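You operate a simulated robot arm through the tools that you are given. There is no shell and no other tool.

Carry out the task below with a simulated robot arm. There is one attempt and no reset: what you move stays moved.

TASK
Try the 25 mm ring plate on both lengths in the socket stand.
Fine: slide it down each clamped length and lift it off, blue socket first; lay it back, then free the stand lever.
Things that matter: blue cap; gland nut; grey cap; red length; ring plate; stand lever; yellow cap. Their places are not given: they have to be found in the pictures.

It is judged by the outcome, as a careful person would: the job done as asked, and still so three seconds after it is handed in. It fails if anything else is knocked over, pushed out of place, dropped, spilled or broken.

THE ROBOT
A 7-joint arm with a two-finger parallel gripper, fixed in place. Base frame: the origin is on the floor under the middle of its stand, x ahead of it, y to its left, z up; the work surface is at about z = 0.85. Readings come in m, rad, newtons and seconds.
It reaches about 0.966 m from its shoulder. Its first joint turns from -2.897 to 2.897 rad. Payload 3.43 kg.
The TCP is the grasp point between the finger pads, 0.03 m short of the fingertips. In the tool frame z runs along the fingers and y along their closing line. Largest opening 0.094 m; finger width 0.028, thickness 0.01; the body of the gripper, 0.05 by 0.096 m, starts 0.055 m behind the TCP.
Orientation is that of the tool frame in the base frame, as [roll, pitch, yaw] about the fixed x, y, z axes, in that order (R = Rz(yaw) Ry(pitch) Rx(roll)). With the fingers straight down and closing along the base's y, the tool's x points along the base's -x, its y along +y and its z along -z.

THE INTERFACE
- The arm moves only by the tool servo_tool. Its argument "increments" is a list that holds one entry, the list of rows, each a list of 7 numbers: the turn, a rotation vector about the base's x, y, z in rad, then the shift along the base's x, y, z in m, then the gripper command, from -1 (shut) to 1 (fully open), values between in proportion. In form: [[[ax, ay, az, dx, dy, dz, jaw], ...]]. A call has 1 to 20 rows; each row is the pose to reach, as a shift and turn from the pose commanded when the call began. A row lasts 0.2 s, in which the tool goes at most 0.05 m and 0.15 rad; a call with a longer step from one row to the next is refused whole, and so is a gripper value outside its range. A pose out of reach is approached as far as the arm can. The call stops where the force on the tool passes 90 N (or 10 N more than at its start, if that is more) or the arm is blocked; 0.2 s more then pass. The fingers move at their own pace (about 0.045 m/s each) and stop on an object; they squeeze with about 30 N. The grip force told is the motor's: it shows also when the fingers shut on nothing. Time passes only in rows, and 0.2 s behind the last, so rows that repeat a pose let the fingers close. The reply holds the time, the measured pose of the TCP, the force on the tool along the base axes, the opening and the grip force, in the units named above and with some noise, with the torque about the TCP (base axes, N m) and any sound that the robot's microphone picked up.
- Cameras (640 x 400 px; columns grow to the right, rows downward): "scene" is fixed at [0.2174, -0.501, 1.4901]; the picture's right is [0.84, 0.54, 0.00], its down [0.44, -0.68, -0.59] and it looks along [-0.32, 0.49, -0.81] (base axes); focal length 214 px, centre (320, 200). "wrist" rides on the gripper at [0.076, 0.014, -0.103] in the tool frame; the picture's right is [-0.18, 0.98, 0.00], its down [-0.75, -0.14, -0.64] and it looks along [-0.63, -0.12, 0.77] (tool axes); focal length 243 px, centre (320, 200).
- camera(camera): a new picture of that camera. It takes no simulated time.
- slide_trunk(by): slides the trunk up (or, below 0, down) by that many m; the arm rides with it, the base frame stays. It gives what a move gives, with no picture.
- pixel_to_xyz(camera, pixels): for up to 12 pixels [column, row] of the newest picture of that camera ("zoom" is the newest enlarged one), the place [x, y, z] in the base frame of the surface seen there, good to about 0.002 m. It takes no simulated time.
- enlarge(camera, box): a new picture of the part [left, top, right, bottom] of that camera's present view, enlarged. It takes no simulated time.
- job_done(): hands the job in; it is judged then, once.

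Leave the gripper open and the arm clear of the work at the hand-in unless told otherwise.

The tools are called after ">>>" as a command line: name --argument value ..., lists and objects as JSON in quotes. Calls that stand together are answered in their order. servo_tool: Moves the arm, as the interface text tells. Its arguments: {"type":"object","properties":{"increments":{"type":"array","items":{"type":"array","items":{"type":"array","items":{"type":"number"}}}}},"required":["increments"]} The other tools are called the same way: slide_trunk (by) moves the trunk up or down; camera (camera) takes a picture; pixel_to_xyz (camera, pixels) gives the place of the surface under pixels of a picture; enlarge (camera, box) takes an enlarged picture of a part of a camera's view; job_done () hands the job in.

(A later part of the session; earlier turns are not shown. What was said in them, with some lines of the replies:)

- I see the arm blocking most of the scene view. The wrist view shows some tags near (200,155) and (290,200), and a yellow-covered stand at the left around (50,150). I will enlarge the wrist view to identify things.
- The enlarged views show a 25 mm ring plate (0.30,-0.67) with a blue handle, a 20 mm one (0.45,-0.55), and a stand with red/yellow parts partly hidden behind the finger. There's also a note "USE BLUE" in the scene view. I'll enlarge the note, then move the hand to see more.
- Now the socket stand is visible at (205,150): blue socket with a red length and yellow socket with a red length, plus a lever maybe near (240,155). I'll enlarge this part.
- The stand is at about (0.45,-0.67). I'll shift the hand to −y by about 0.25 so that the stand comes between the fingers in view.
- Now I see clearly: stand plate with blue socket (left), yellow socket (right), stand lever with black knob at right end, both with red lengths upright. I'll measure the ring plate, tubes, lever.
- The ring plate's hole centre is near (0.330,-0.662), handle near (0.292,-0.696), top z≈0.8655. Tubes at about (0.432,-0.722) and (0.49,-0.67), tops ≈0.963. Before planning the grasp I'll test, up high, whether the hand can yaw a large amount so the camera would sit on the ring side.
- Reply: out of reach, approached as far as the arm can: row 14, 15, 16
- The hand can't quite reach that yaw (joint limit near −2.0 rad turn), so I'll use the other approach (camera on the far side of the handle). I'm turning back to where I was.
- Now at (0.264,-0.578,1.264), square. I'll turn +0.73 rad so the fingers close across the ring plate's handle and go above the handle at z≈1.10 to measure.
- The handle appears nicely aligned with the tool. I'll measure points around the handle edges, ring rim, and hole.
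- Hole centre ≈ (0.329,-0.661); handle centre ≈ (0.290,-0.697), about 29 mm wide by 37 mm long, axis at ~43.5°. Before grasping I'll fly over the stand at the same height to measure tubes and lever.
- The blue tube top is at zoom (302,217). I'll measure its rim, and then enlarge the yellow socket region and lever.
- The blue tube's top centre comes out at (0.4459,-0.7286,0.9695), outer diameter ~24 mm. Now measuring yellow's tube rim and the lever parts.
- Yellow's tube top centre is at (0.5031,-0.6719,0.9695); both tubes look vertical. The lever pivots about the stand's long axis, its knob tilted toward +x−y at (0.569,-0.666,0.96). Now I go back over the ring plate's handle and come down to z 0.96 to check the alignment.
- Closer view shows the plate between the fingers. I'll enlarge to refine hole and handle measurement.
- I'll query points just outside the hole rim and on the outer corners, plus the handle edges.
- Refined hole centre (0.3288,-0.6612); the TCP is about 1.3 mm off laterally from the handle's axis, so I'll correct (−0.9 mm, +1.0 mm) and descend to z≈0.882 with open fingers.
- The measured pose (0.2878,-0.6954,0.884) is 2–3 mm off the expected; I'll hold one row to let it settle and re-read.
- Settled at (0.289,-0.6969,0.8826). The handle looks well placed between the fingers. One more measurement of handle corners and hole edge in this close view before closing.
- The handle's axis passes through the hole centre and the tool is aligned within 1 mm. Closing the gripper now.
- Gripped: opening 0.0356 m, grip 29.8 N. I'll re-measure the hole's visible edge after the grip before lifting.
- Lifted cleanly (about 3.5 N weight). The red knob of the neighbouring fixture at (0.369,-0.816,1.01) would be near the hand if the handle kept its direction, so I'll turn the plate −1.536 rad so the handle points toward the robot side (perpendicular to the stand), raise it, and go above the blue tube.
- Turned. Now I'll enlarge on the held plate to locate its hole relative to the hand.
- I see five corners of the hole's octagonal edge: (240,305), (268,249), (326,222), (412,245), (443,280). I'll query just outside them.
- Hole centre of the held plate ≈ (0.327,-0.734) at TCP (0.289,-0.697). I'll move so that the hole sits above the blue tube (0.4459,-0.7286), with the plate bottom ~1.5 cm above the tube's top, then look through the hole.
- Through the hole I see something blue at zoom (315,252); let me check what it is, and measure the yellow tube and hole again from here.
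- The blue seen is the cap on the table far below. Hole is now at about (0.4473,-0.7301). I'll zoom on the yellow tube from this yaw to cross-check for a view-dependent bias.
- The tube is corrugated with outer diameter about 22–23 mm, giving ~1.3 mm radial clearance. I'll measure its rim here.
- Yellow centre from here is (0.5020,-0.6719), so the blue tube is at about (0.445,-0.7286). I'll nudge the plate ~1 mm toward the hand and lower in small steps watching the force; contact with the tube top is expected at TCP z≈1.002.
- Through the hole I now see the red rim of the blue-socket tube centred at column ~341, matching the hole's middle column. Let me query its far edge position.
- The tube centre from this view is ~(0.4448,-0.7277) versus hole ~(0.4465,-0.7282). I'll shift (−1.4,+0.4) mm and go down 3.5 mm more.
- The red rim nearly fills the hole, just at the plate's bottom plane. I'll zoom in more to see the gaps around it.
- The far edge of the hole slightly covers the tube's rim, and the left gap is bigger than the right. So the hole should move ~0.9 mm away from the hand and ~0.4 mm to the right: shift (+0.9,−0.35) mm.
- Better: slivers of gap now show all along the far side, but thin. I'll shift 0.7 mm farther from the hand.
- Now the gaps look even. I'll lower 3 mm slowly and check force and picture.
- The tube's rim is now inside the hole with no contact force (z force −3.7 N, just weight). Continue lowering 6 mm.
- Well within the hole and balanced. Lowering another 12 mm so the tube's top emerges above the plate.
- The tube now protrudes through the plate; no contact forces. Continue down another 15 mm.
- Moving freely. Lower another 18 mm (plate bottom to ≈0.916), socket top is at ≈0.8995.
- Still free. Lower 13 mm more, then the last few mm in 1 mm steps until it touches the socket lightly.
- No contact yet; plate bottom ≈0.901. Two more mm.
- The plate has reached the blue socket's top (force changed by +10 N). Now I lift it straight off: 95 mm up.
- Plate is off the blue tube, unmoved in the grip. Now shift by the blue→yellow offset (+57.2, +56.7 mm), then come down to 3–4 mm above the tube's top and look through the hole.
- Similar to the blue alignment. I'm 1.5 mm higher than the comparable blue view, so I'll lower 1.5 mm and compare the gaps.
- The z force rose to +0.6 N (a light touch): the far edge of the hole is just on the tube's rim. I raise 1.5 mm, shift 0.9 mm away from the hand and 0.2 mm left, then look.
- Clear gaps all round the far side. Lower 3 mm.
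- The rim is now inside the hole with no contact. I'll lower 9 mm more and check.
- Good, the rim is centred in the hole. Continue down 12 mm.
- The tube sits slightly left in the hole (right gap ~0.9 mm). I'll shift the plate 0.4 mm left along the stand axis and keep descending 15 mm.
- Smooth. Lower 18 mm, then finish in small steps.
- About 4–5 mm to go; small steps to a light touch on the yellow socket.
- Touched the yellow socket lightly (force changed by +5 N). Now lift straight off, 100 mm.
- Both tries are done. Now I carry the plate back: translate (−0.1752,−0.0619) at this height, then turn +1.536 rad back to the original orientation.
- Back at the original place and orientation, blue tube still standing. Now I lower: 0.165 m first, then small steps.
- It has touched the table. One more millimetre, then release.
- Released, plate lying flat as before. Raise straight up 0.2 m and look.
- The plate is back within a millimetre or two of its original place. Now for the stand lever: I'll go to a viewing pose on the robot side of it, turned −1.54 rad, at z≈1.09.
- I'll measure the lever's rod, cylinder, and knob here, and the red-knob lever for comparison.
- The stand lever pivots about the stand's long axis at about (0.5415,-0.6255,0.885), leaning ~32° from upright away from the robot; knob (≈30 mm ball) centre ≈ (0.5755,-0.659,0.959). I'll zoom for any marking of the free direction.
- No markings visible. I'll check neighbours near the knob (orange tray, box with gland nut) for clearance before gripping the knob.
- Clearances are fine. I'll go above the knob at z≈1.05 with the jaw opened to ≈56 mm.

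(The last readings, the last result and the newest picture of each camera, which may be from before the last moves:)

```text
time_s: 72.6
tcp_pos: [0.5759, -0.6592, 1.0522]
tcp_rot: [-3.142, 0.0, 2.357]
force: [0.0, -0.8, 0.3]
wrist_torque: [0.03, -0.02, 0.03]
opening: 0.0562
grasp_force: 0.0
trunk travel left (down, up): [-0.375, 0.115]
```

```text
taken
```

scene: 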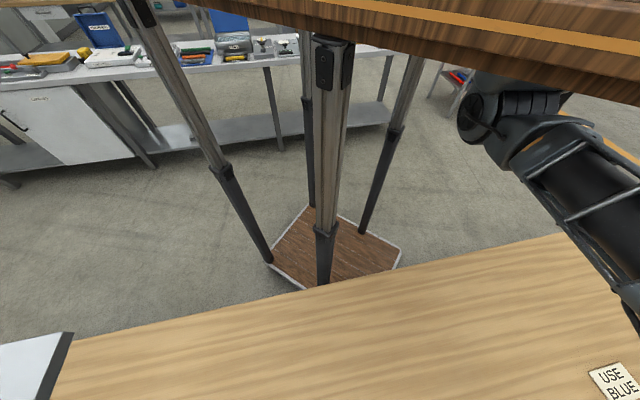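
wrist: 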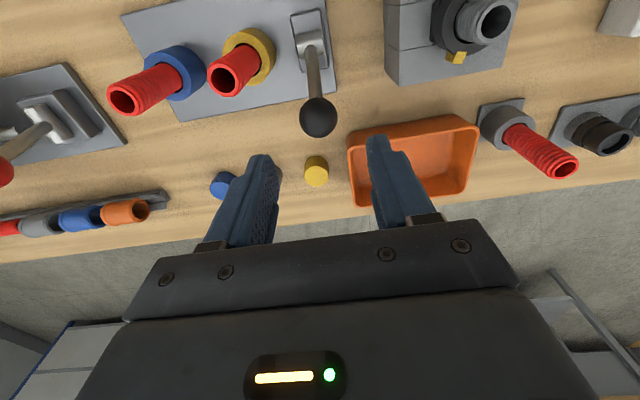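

The knob is at (318,118), exactly where expected below the TCP. Descend to the knob's height.

>>> servo_tool --increments '[[[0, 0, 0, 0, 0, -0.02, 0.2], [0, 0, 0, 0, 0, -0.04, 0.2], [0, 0, 0, 0, 0, -0.06, 0.2], [0, 0, 0, 0, 0, -0.075, 0.2], [0, 0, 0, 0, 0, -0.085, 0.2], [0, 0, 0, 0, 0, -0.093, 0.2], [0, 0, 0, 0, 0, -0.093, 0.2]]]'

>>> camera --camera "wrist"

```text
time_s: 74.2
tcp_pos: [0.5761, -0.6586, 0.9588]
tcp_rot: [-3.141, -0.001, 2.355]
force: [0.1, 0.3, 0.4]
wrist_torque: [-0.02, 0.0, 0.0]
opening: 0.0566
grasp_force: 0.1
trunk travel left (down, up): [-0.375, 0.115]
```

```text
taken
```

wrist: 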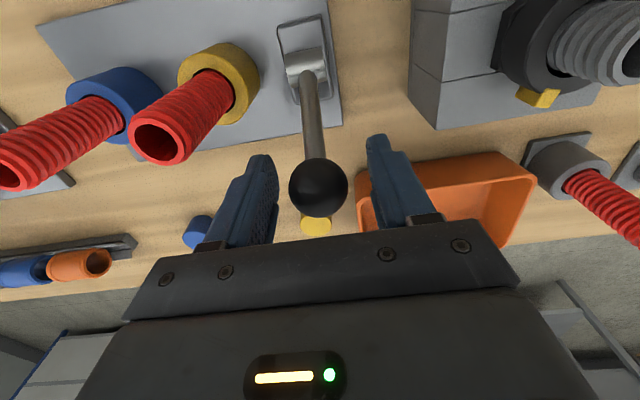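

The knob sits at (318,187), right at the grasp point. Closing on it.

>>> servo_tool --increments '[[[0, 0, 0, 0, 0, 0, -0.2], [0, 0, 0, 0, 0, 0, -0.5], [0, 0, 0, 0, 0, 0, -1], [0, 0, 0, 0, 0, 0, -1], [0, 0, 0, 0, 0, 0, -1]]]'

```text
time_s: 75.4
tcp_pos: [0.5754, -0.6591, 0.9594]
tcp_rot: [-3.141, -0.001, 2.354]
force: [-5.2, -7.2, -1.4]
wrist_torque: [-0.11, -0.07, 0.0]
opening: 0.0307
grasp_force: 45.1
trunk travel left (down, up): [-0.375, 0.115]
```

Gripped (opening 30.7 mm). There's an 8.8 N side load along the stand axis, so I'll relax by shifting 0.6 mm that way.

>>> servo_tool --increments '[[[0, 0, 0, -0.0005, -0.0005, 0, -1], [0, 0, 0, -0.0005, -0.0005, 0, -1]]]'

```text
time_s: 76.0
tcp_pos: [0.5734, -0.6606, 0.9605]
tcp_rot: [3.141, -0.002, 2.354]
force: [-8.2, -0.1, 1.5]
wrist_torque: [0.32, 0.35, -0.04]
opening: 0.0309
grasp_force: 44.7
trunk travel left (down, up): [-0.375, 0.115]
```

Let me hold once more to read the settled force.

>>> servo_tool --increments '[[[0, 0, 0, 0, 0, 0, -1], [0, 0, 0, 0, 0, 0, -1]]]'

```text
time_s: 76.6
tcp_pos: [0.5749, -0.6602, 0.96]
tcp_rot: [3.141, 0.0, 2.355]
force: [-9.4, 3.1, 0.9]
wrist_torque: [0.27, 0.33, -0.01]
opening: 0.031
grasp_force: 44.8
trunk travel left (down, up): [-0.375, 0.115]
```

Small loads only. Now test pulling the knob along its arc toward the robot (upright direction) by ~5°, watching the force.

>>> servo_tool --increments '[[[0, 0, 0, -0.0015, 0.0015, 0.0012, -1], [0, 0, 0, -0.003, 0.003, 0.0025, -1], [0, 0, 0, -0.0045, 0.0045, 0.0037, -1], [0, 0, 0, -0.0045, 0.0045, 0.0037, -1]]]'

>>> camera --camera "wrist"

```text
time_s: 77.6
tcp_pos: [0.5711, -0.6562, 0.9628]
tcp_rot: [3.141, 0.002, 2.354]
force: [-3.2, -18.4, -12.8]
wrist_torque: [-0.87, -0.89, 0.04]
opening: 0.0308
grasp_force: 45.3
trunk travel left (down, up): [-0.375, 0.115]
```

```text
taken
```

wrist: 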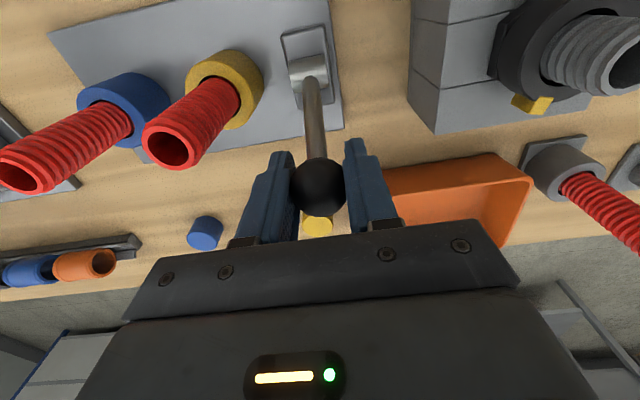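

The knob moved with the hand (still at (319,187)) with ~16 N of resistance. I'll ease the side load by −1 mm along the axis and pull a bit further along the arc to see whether the resistance is friction or a stop.

>>> servo_tool --increments '[[[0, 0, 0, -0.0007, -0.0007, 0, -1], [0, 0, 0, -0.0025, 0.0011, 0.001, -1], [0, 0, 0, -0.0043, 0.0029, 0.002, -1], [0, 0, 0, -0.0043, 0.0029, 0.002, -1]]]'

>>> camera --camera "wrist"

```text
time_s: 78.6
tcp_pos: [0.5683, -0.6539, 0.9652]
tcp_rot: [3.141, 0.0, 2.356]
force: [2.5, -16.8, -6.3]
wrist_torque: [-0.89, -0.92, 0.05]
opening: 0.0308
grasp_force: 44.8
trunk travel left (down, up): [-0.375, 0.115]
```

```text
taken
```

wrist: 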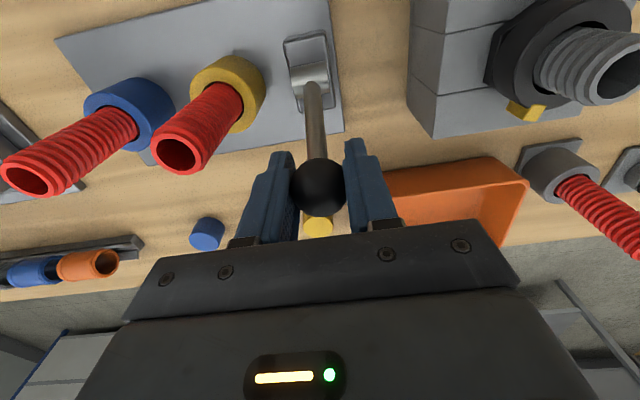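

Resistance stays about constant (~15 N), so it's friction and the lever is moving. Check that the stand hasn't shifted: measure the yellow tube rim and a stand plate corner.

>>> enlarge --camera "wrist" --box '[50, 0, 350, 200]'

>>> pixel_to_xyz --camera "wrist" --pixels '[[155, 153], [195, 153], [175, 135], [175, 171], [35, 180], [320, 30], [340, 128], [60, 43], [318, 187], [318, 110]]'

```text
2.00 times, centred on (200, 100) of wrist
```

zoom: 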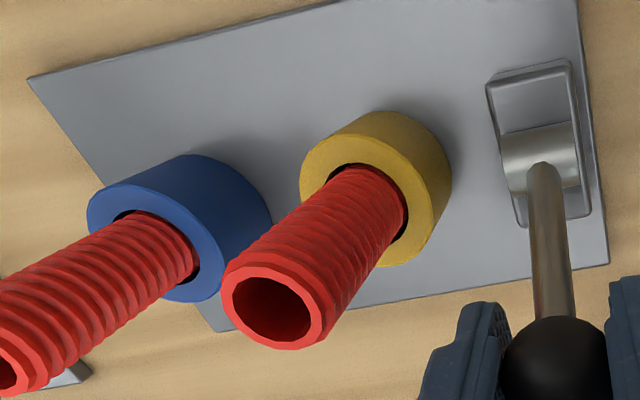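

```text
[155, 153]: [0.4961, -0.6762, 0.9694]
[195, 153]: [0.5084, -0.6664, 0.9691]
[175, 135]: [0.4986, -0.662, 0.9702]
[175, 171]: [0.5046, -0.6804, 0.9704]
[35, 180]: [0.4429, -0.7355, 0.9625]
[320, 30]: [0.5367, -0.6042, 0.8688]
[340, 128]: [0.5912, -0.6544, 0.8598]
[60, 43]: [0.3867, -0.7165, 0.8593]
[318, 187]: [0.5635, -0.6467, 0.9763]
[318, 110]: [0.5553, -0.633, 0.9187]
```

The stand has stayed put and the lever is now at ~25°. Continue along the arc to about 10° from upright.

>>> servo_tool --increments '[[[0, 0, 0, -0.0027, 0.0017, 0.0014, -1], [0, 0, 0, -0.0049, 0.0039, 0.0028, -1], [0, 0, 0, -0.0075, 0.0065, 0.004, -1], [0, 0, 0, -0.0101, 0.0091, 0.0051, -1], [0, 0, 0, -0.0127, 0.0117, 0.006, -1], [0, 0, 0, -0.0154, 0.0144, 0.0068, -1], [0, 0, 0, -0.0154, 0.0144, 0.0068, -1]]]'

>>> camera --camera "wrist"

```text
time_s: 80.2
tcp_pos: [0.5516, -0.6382, 0.9717]
tcp_rot: [3.139, 0.001, 2.355]
force: [14.0, -7.5, 1.2]
wrist_torque: [-0.84, -0.93, 0.05]
opening: 0.0311
grasp_force: 45.2
trunk travel left (down, up): [-0.375, 0.115]
```

```text
taken
```

wrist: 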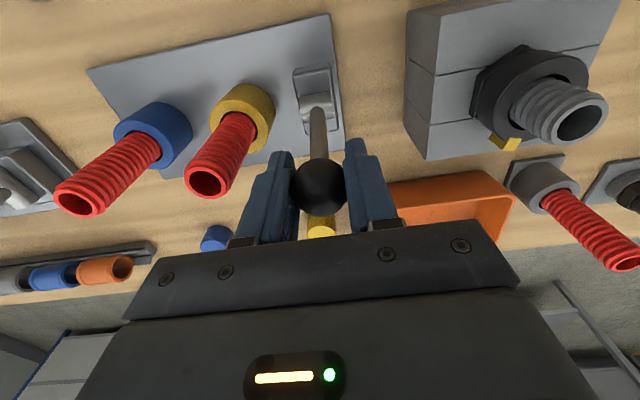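

Friction remains ~15 N; lever at ~10°, knob still held. Continue through upright to −10°.

>>> servo_tool --increments '[[[0, 0, 0, -0.0027, 0.0027, 0.0006, -1], [0, 0, 0, -0.0054, 0.0054, 0.001, -1], [0, 0, 0, -0.0082, 0.0082, 0.0012, -1], [0, 0, 0, -0.0109, 0.0109, 0.0013, -1], [0, 0, 0, -0.0136, 0.0136, 0.0012, -1], [0, 0, 0, -0.0163, 0.0163, 0.001, -1], [0, 0, 0, -0.0191, 0.0191, 0.0006, -1], [0, 0, 0, -0.0218, 0.0218, 0, -1], [0, 0, 0, -0.0218, 0.0218, 0, -1]]]'

>>> camera --camera "wrist"

```text
time_s: 82.2
tcp_pos: [0.5309, -0.6175, 0.9718]
tcp_rot: [-3.141, 0.001, 2.355]
force: [16.4, -2.3, 6.5]
wrist_torque: [-0.82, -0.9, 0.07]
opening: 0.0315
grasp_force: 45.1
trunk travel left (down, up): [-0.375, 0.115]
```

```text
taken
```

wrist: 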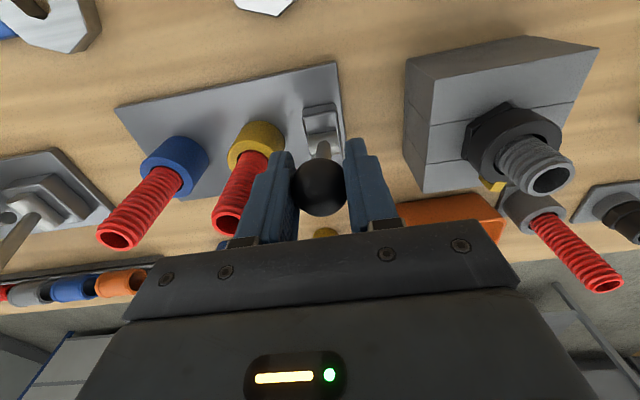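

Lever just past upright, still ~13–15 N of friction. Continue to −25°, with a small axial correction.

>>> servo_tool --increments '[[[0, 0, 0, -0.0024, 0.003, -0.0008, -1], [0, 0, 0, -0.005, 0.0056, -0.0017, -1], [0, 0, 0, -0.0076, 0.0082, -0.0028, -1], [0, 0, 0, -0.0102, 0.0108, -0.004, -1], [0, 0, 0, -0.0128, 0.0134, -0.0055, -1], [0, 0, 0, -0.0153, 0.0159, -0.007, -1], [0, 0, 0, -0.0153, 0.0159, -0.007, -1]]]'

>>> camera --camera "wrist"

```text
time_s: 83.8
tcp_pos: [0.5161, -0.6023, 0.9648]
tcp_rot: [3.141, 0.001, 2.354]
force: [14.2, -9.6, -3.3]
wrist_torque: [-0.87, -0.86, 0.08]
opening: 0.0313
grasp_force: 44.9
trunk travel left (down, up): [-0.375, 0.115]
```

```text
taken
```

wrist: 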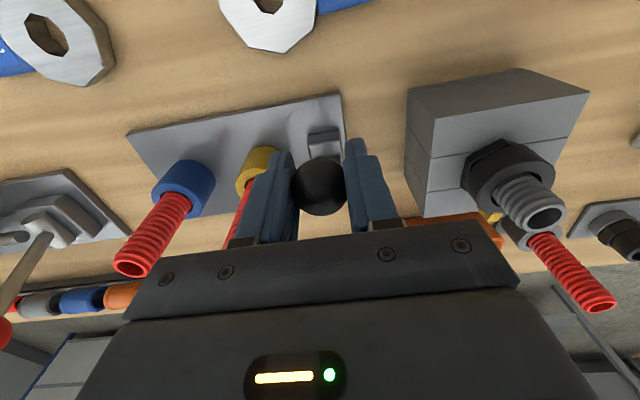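

Now at about −23°. Continue to −32°, watching for a stop.

>>> servo_tool --increments '[[[0, 0, 0, -0.0025, 0.0025, -0.0017, -1], [0, 0, 0, -0.0049, 0.0049, -0.0036, -1], [0, 0, 0, -0.0072, 0.0072, -0.0056, -1], [0, 0, 0, -0.0072, 0.0072, -0.0056, -1]]]'

>>> camera --camera "wrist"

```text
time_s: 84.8
tcp_pos: [0.5117, -0.5963, 0.9633]
tcp_rot: [-3.139, 0.012, 2.361]
force: [36.4, -41.2, 25.5]
wrist_torque: [-0.74, -0.44, -0.04]
opening: 0.0314
grasp_force: 45.1
trunk travel left (down, up): [-0.375, 0.115]
```

```text
taken
```

wrist: 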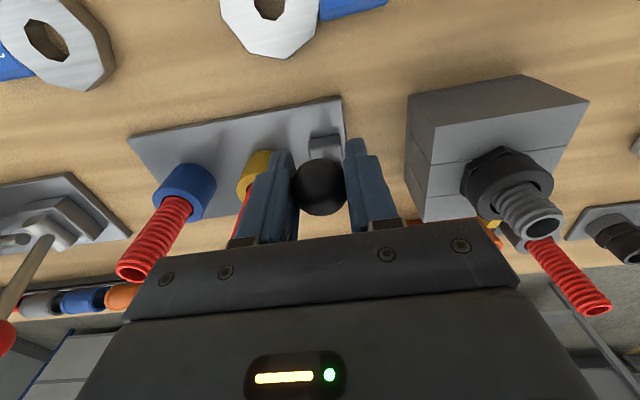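

The force jumped to ~60 N: the lever has reached its end stop at about −28°. I back the command off along the arc to unload.

>>> servo_tool --increments '[[[0, 0, 0, 0.0015, -0.0015, 0.0012, -1], [0, 0, 0, 0.003, -0.003, 0.0024, -1], [0, 0, 0, 0.003, -0.003, 0.0024, -1]]]'

```text
time_s: 85.6
tcp_pos: [0.5124, -0.5966, 0.9623]
tcp_rot: [3.14, 0.005, 2.355]
force: [24.1, -31.0, 19.4]
wrist_torque: [-0.6, -0.73, 0.01]
opening: 0.0313
grasp_force: 45.4
trunk travel left (down, up): [-0.375, 0.115]
```

Still ~44 N; back off about 2.5 mm more.

>>> servo_tool --increments '[[[0, 0, 0, 0.001, -0.001, 0.0005, -1], [0, 0, 0, 0.002, -0.002, 0.0008, -1], [0, 0, 0, 0.002, -0.002, 0.0008, -1]]]'

```text
time_s: 86.4
tcp_pos: [0.512, -0.5977, 0.9624]
tcp_rot: [3.141, 0.0, 2.354]
force: [12.1, -8.1, 18.3]
wrist_torque: [-0.18, -0.49, -0.04]
opening: 0.0313
grasp_force: 45.0
trunk travel left (down, up): [-0.375, 0.115]
```

Residual p 14 N, z +18 N. One more small relief (+0.7,−0.7,+1.2 mm).

>>> servo_tool --increments '[[[0, 0, 0, 0.0007, -0.0007, 0.0012, -1], [0, 0, 0, 0.0007, -0.0007, 0.0012, -1]]]'

```text
time_s: 87.0
tcp_pos: [0.5133, -0.5989, 0.9626]
tcp_rot: [3.141, -0.004, 2.353]
force: [3.6, 8.6, 10.1]
wrist_torque: [0.4, 0.33, 0.04]
opening: 0.0315
grasp_force: 45.0
trunk travel left (down, up): [-0.375, 0.115]
```

Load is small now. Open the jaw to ≈56 mm to let go of the knob.

>>> servo_tool --increments '[[[0, 0, 0, 0, 0, 0, -0.2], [0, 0, 0, 0, 0, 0, 0.2], [0, 0, 0, 0, 0, 0, 0.2], [0, 0, 0, 0, 0, 0, 0.2]]]'

>>> camera --camera "wrist"

```text
time_s: 88.0
tcp_pos: [0.5124, -0.6001, 0.9628]
tcp_rot: [-3.141, 0.0, 2.354]
force: [0.5, 1.0, 0.2]
wrist_torque: [-0.01, -0.01, -0.03]
opening: 0.0565
grasp_force: 0.1
trunk travel left (down, up): [-0.375, 0.115]
```

```text
taken
```

wrist: 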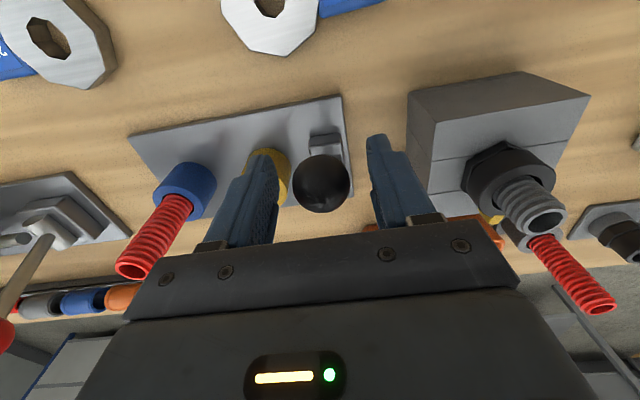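

Released; the knob stays put. Now raise straight up clear of the knob.

>>> servo_tool --increments '[[[0, 0, 0, 0, 0, 0.01, 0.2], [0, 0, 0, 0, 0, 0.03, 0.2], [0, 0, 0, 0, 0, 0.06, 0.2], [0, 0, 0, 0, 0, 0.1, 0.2], [0, 0, 0, 0, 0, 0.14, 0.2], [0, 0, 0, -0.02, 0.02, 0.17, 0.5], [0, 0, 0, -0.05, 0.05, 0.19, 1], [0, 0, 0, -0.05, 0.05, 0.19, 1]]]'

>>> camera --camera "wrist"

>>> enlarge --camera "wrist" --box '[200, 80, 400, 220]'

```text
time_s: 89.8
tcp_pos: [0.4633, -0.5497, 1.1553]
tcp_rot: [-3.141, -0.002, 2.355]
force: [-0.4, 0.0, -0.2]
wrist_torque: [-0.01, 0.01, -0.01]
opening: 0.094
grasp_force: 0.0
trunk travel left (down, up): [-0.375, 0.115]
```

```text
taken
```

wrist: 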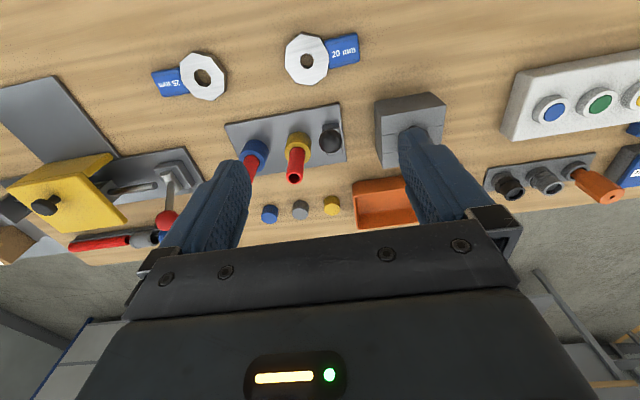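

```text
2.86 times, centred on (300, 150) of wrist
```

zoom: 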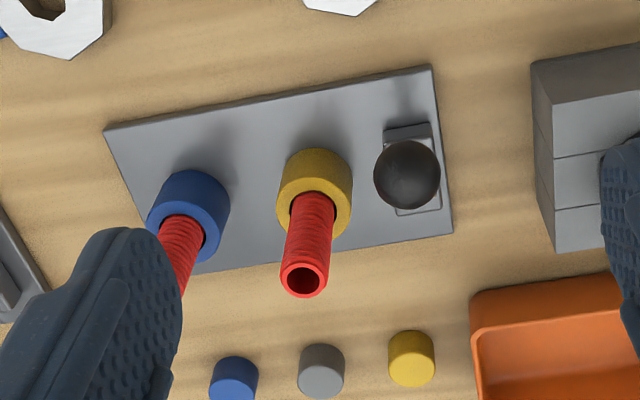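

The lever now leans toward the robot; both tubes stand. I'll verify the stand and knob positions.

>>> pixel_to_xyz --camera "zoom" --pixels '[[408, 175], [290, 275], [322, 275], [305, 264], [305, 292], [432, 70], [450, 230], [108, 135], [400, 345], [320, 360], [235, 370], [408, 210]]'

>>> pixel_to_xyz --camera "wrist" --pixels '[[203, 77], [170, 84], [306, 60], [342, 50], [168, 220], [251, 155]]'

```text
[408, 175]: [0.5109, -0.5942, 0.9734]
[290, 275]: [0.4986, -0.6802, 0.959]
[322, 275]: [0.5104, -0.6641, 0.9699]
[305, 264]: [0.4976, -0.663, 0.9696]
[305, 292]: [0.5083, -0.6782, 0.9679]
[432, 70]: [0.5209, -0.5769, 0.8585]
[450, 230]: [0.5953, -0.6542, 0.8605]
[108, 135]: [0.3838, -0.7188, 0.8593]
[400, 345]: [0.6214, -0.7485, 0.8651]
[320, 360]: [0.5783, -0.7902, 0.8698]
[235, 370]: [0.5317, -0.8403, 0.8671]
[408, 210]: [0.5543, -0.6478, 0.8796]
```

```text
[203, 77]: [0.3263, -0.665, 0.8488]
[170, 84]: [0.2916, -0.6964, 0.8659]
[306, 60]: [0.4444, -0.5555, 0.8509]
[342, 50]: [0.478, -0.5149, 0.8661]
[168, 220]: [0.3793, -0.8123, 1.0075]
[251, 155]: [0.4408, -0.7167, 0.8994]
```

The knob moved symmetrically from (0.5745,−0.660,0.959) to (0.515,−0.599,0.960), i.e. from +29° to −29°, at its other stop. Tubes, caps, and plates are in their original places. I retreat the arm up and back with the gripper open and take a last look.

>>> servo_tool --increments '[[[0, 0, 0, -0.02, 0.015, 0.02, 1], [0, 0, 0, -0.045, 0.03, 0.04, 1], [0, 0, 0, -0.07, 0.05, 0.06, 1], [0, 0, 0, -0.1, 0.07, 0.08, 1], [0, 0, 0, -0.13, 0.09, 0.1, 1], [0, 0, 0, -0.15, 0.1, 0.11, 1], [0, 0, 0, -0.15, 0.1, 0.11, 1]]]'

>>> camera --camera "wrist"

>>> enlarge --camera "wrist" --box '[240, 90, 420, 230]'

```text
time_s: 91.4
tcp_pos: [0.3123, -0.4468, 1.2638]
tcp_rot: [-3.141, 0.0, 2.356]
force: [0.0, -0.3, -0.7]
wrist_torque: [0.01, -0.01, 0.0]
opening: 0.0939
grasp_force: 0.0
trunk travel left (down, up): [-0.375, 0.115]
```

```text
taken
```

wrist: 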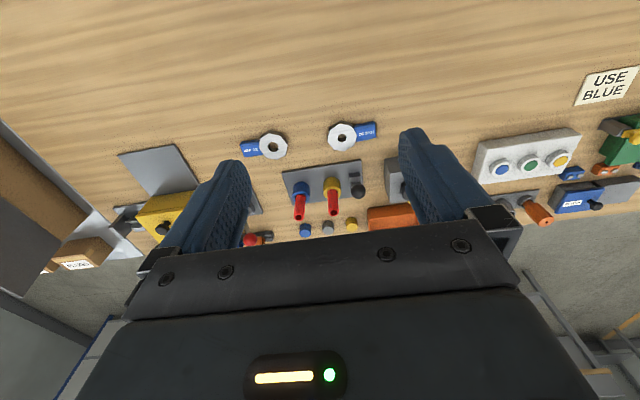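

```text
2.86 times, centred on (330, 160) of wrist
```

zoom: 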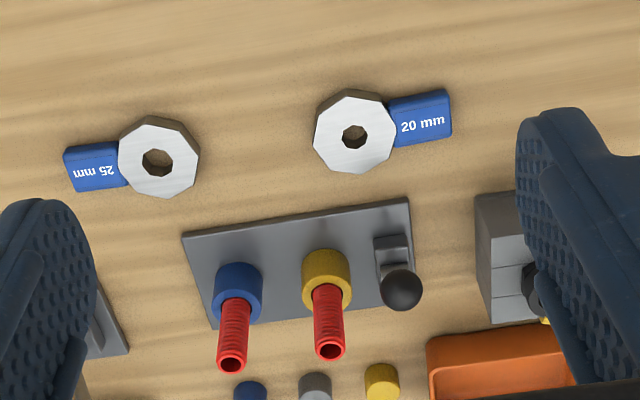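

Everything is in place: the 25 mm plate is laid back, both lengths stand in their sockets, the lever is swung over to its other stop, and the arm is clear with the gripper open. Handing in.

>>> job_done

```text
The job is handed in.
```

I tried the 25 mm ring plate on both lengths, laid it back, and then swung the stand lever over. The job is handed in.

- **Blue socket (first):** the plate slid down the length without catching until it touched the socket, then lifted straight off.
- **Yellow socket:** the plate's edge touched the top of the length lightly on the first try. I raised it, shifted it about a millimetre, and it slid down to the socket and lifted off freely.
- **Ring plate:** it is back flat on the table, within a millimetre or two of where it started and facing the same way.
- **Stand lever:** the stand has no lock or free marking, so I took the lever's opposite stop to be the free position. It went from about 29° leaning away from the robot to about 29° leaning toward it. I pressed it against that stop with about 60 N before easing off.

In the last pictures both lengths were upright in their sockets. The stand, the caps and the other plate looked where they were before. The gripper is open and the arm is up and clear of the work.
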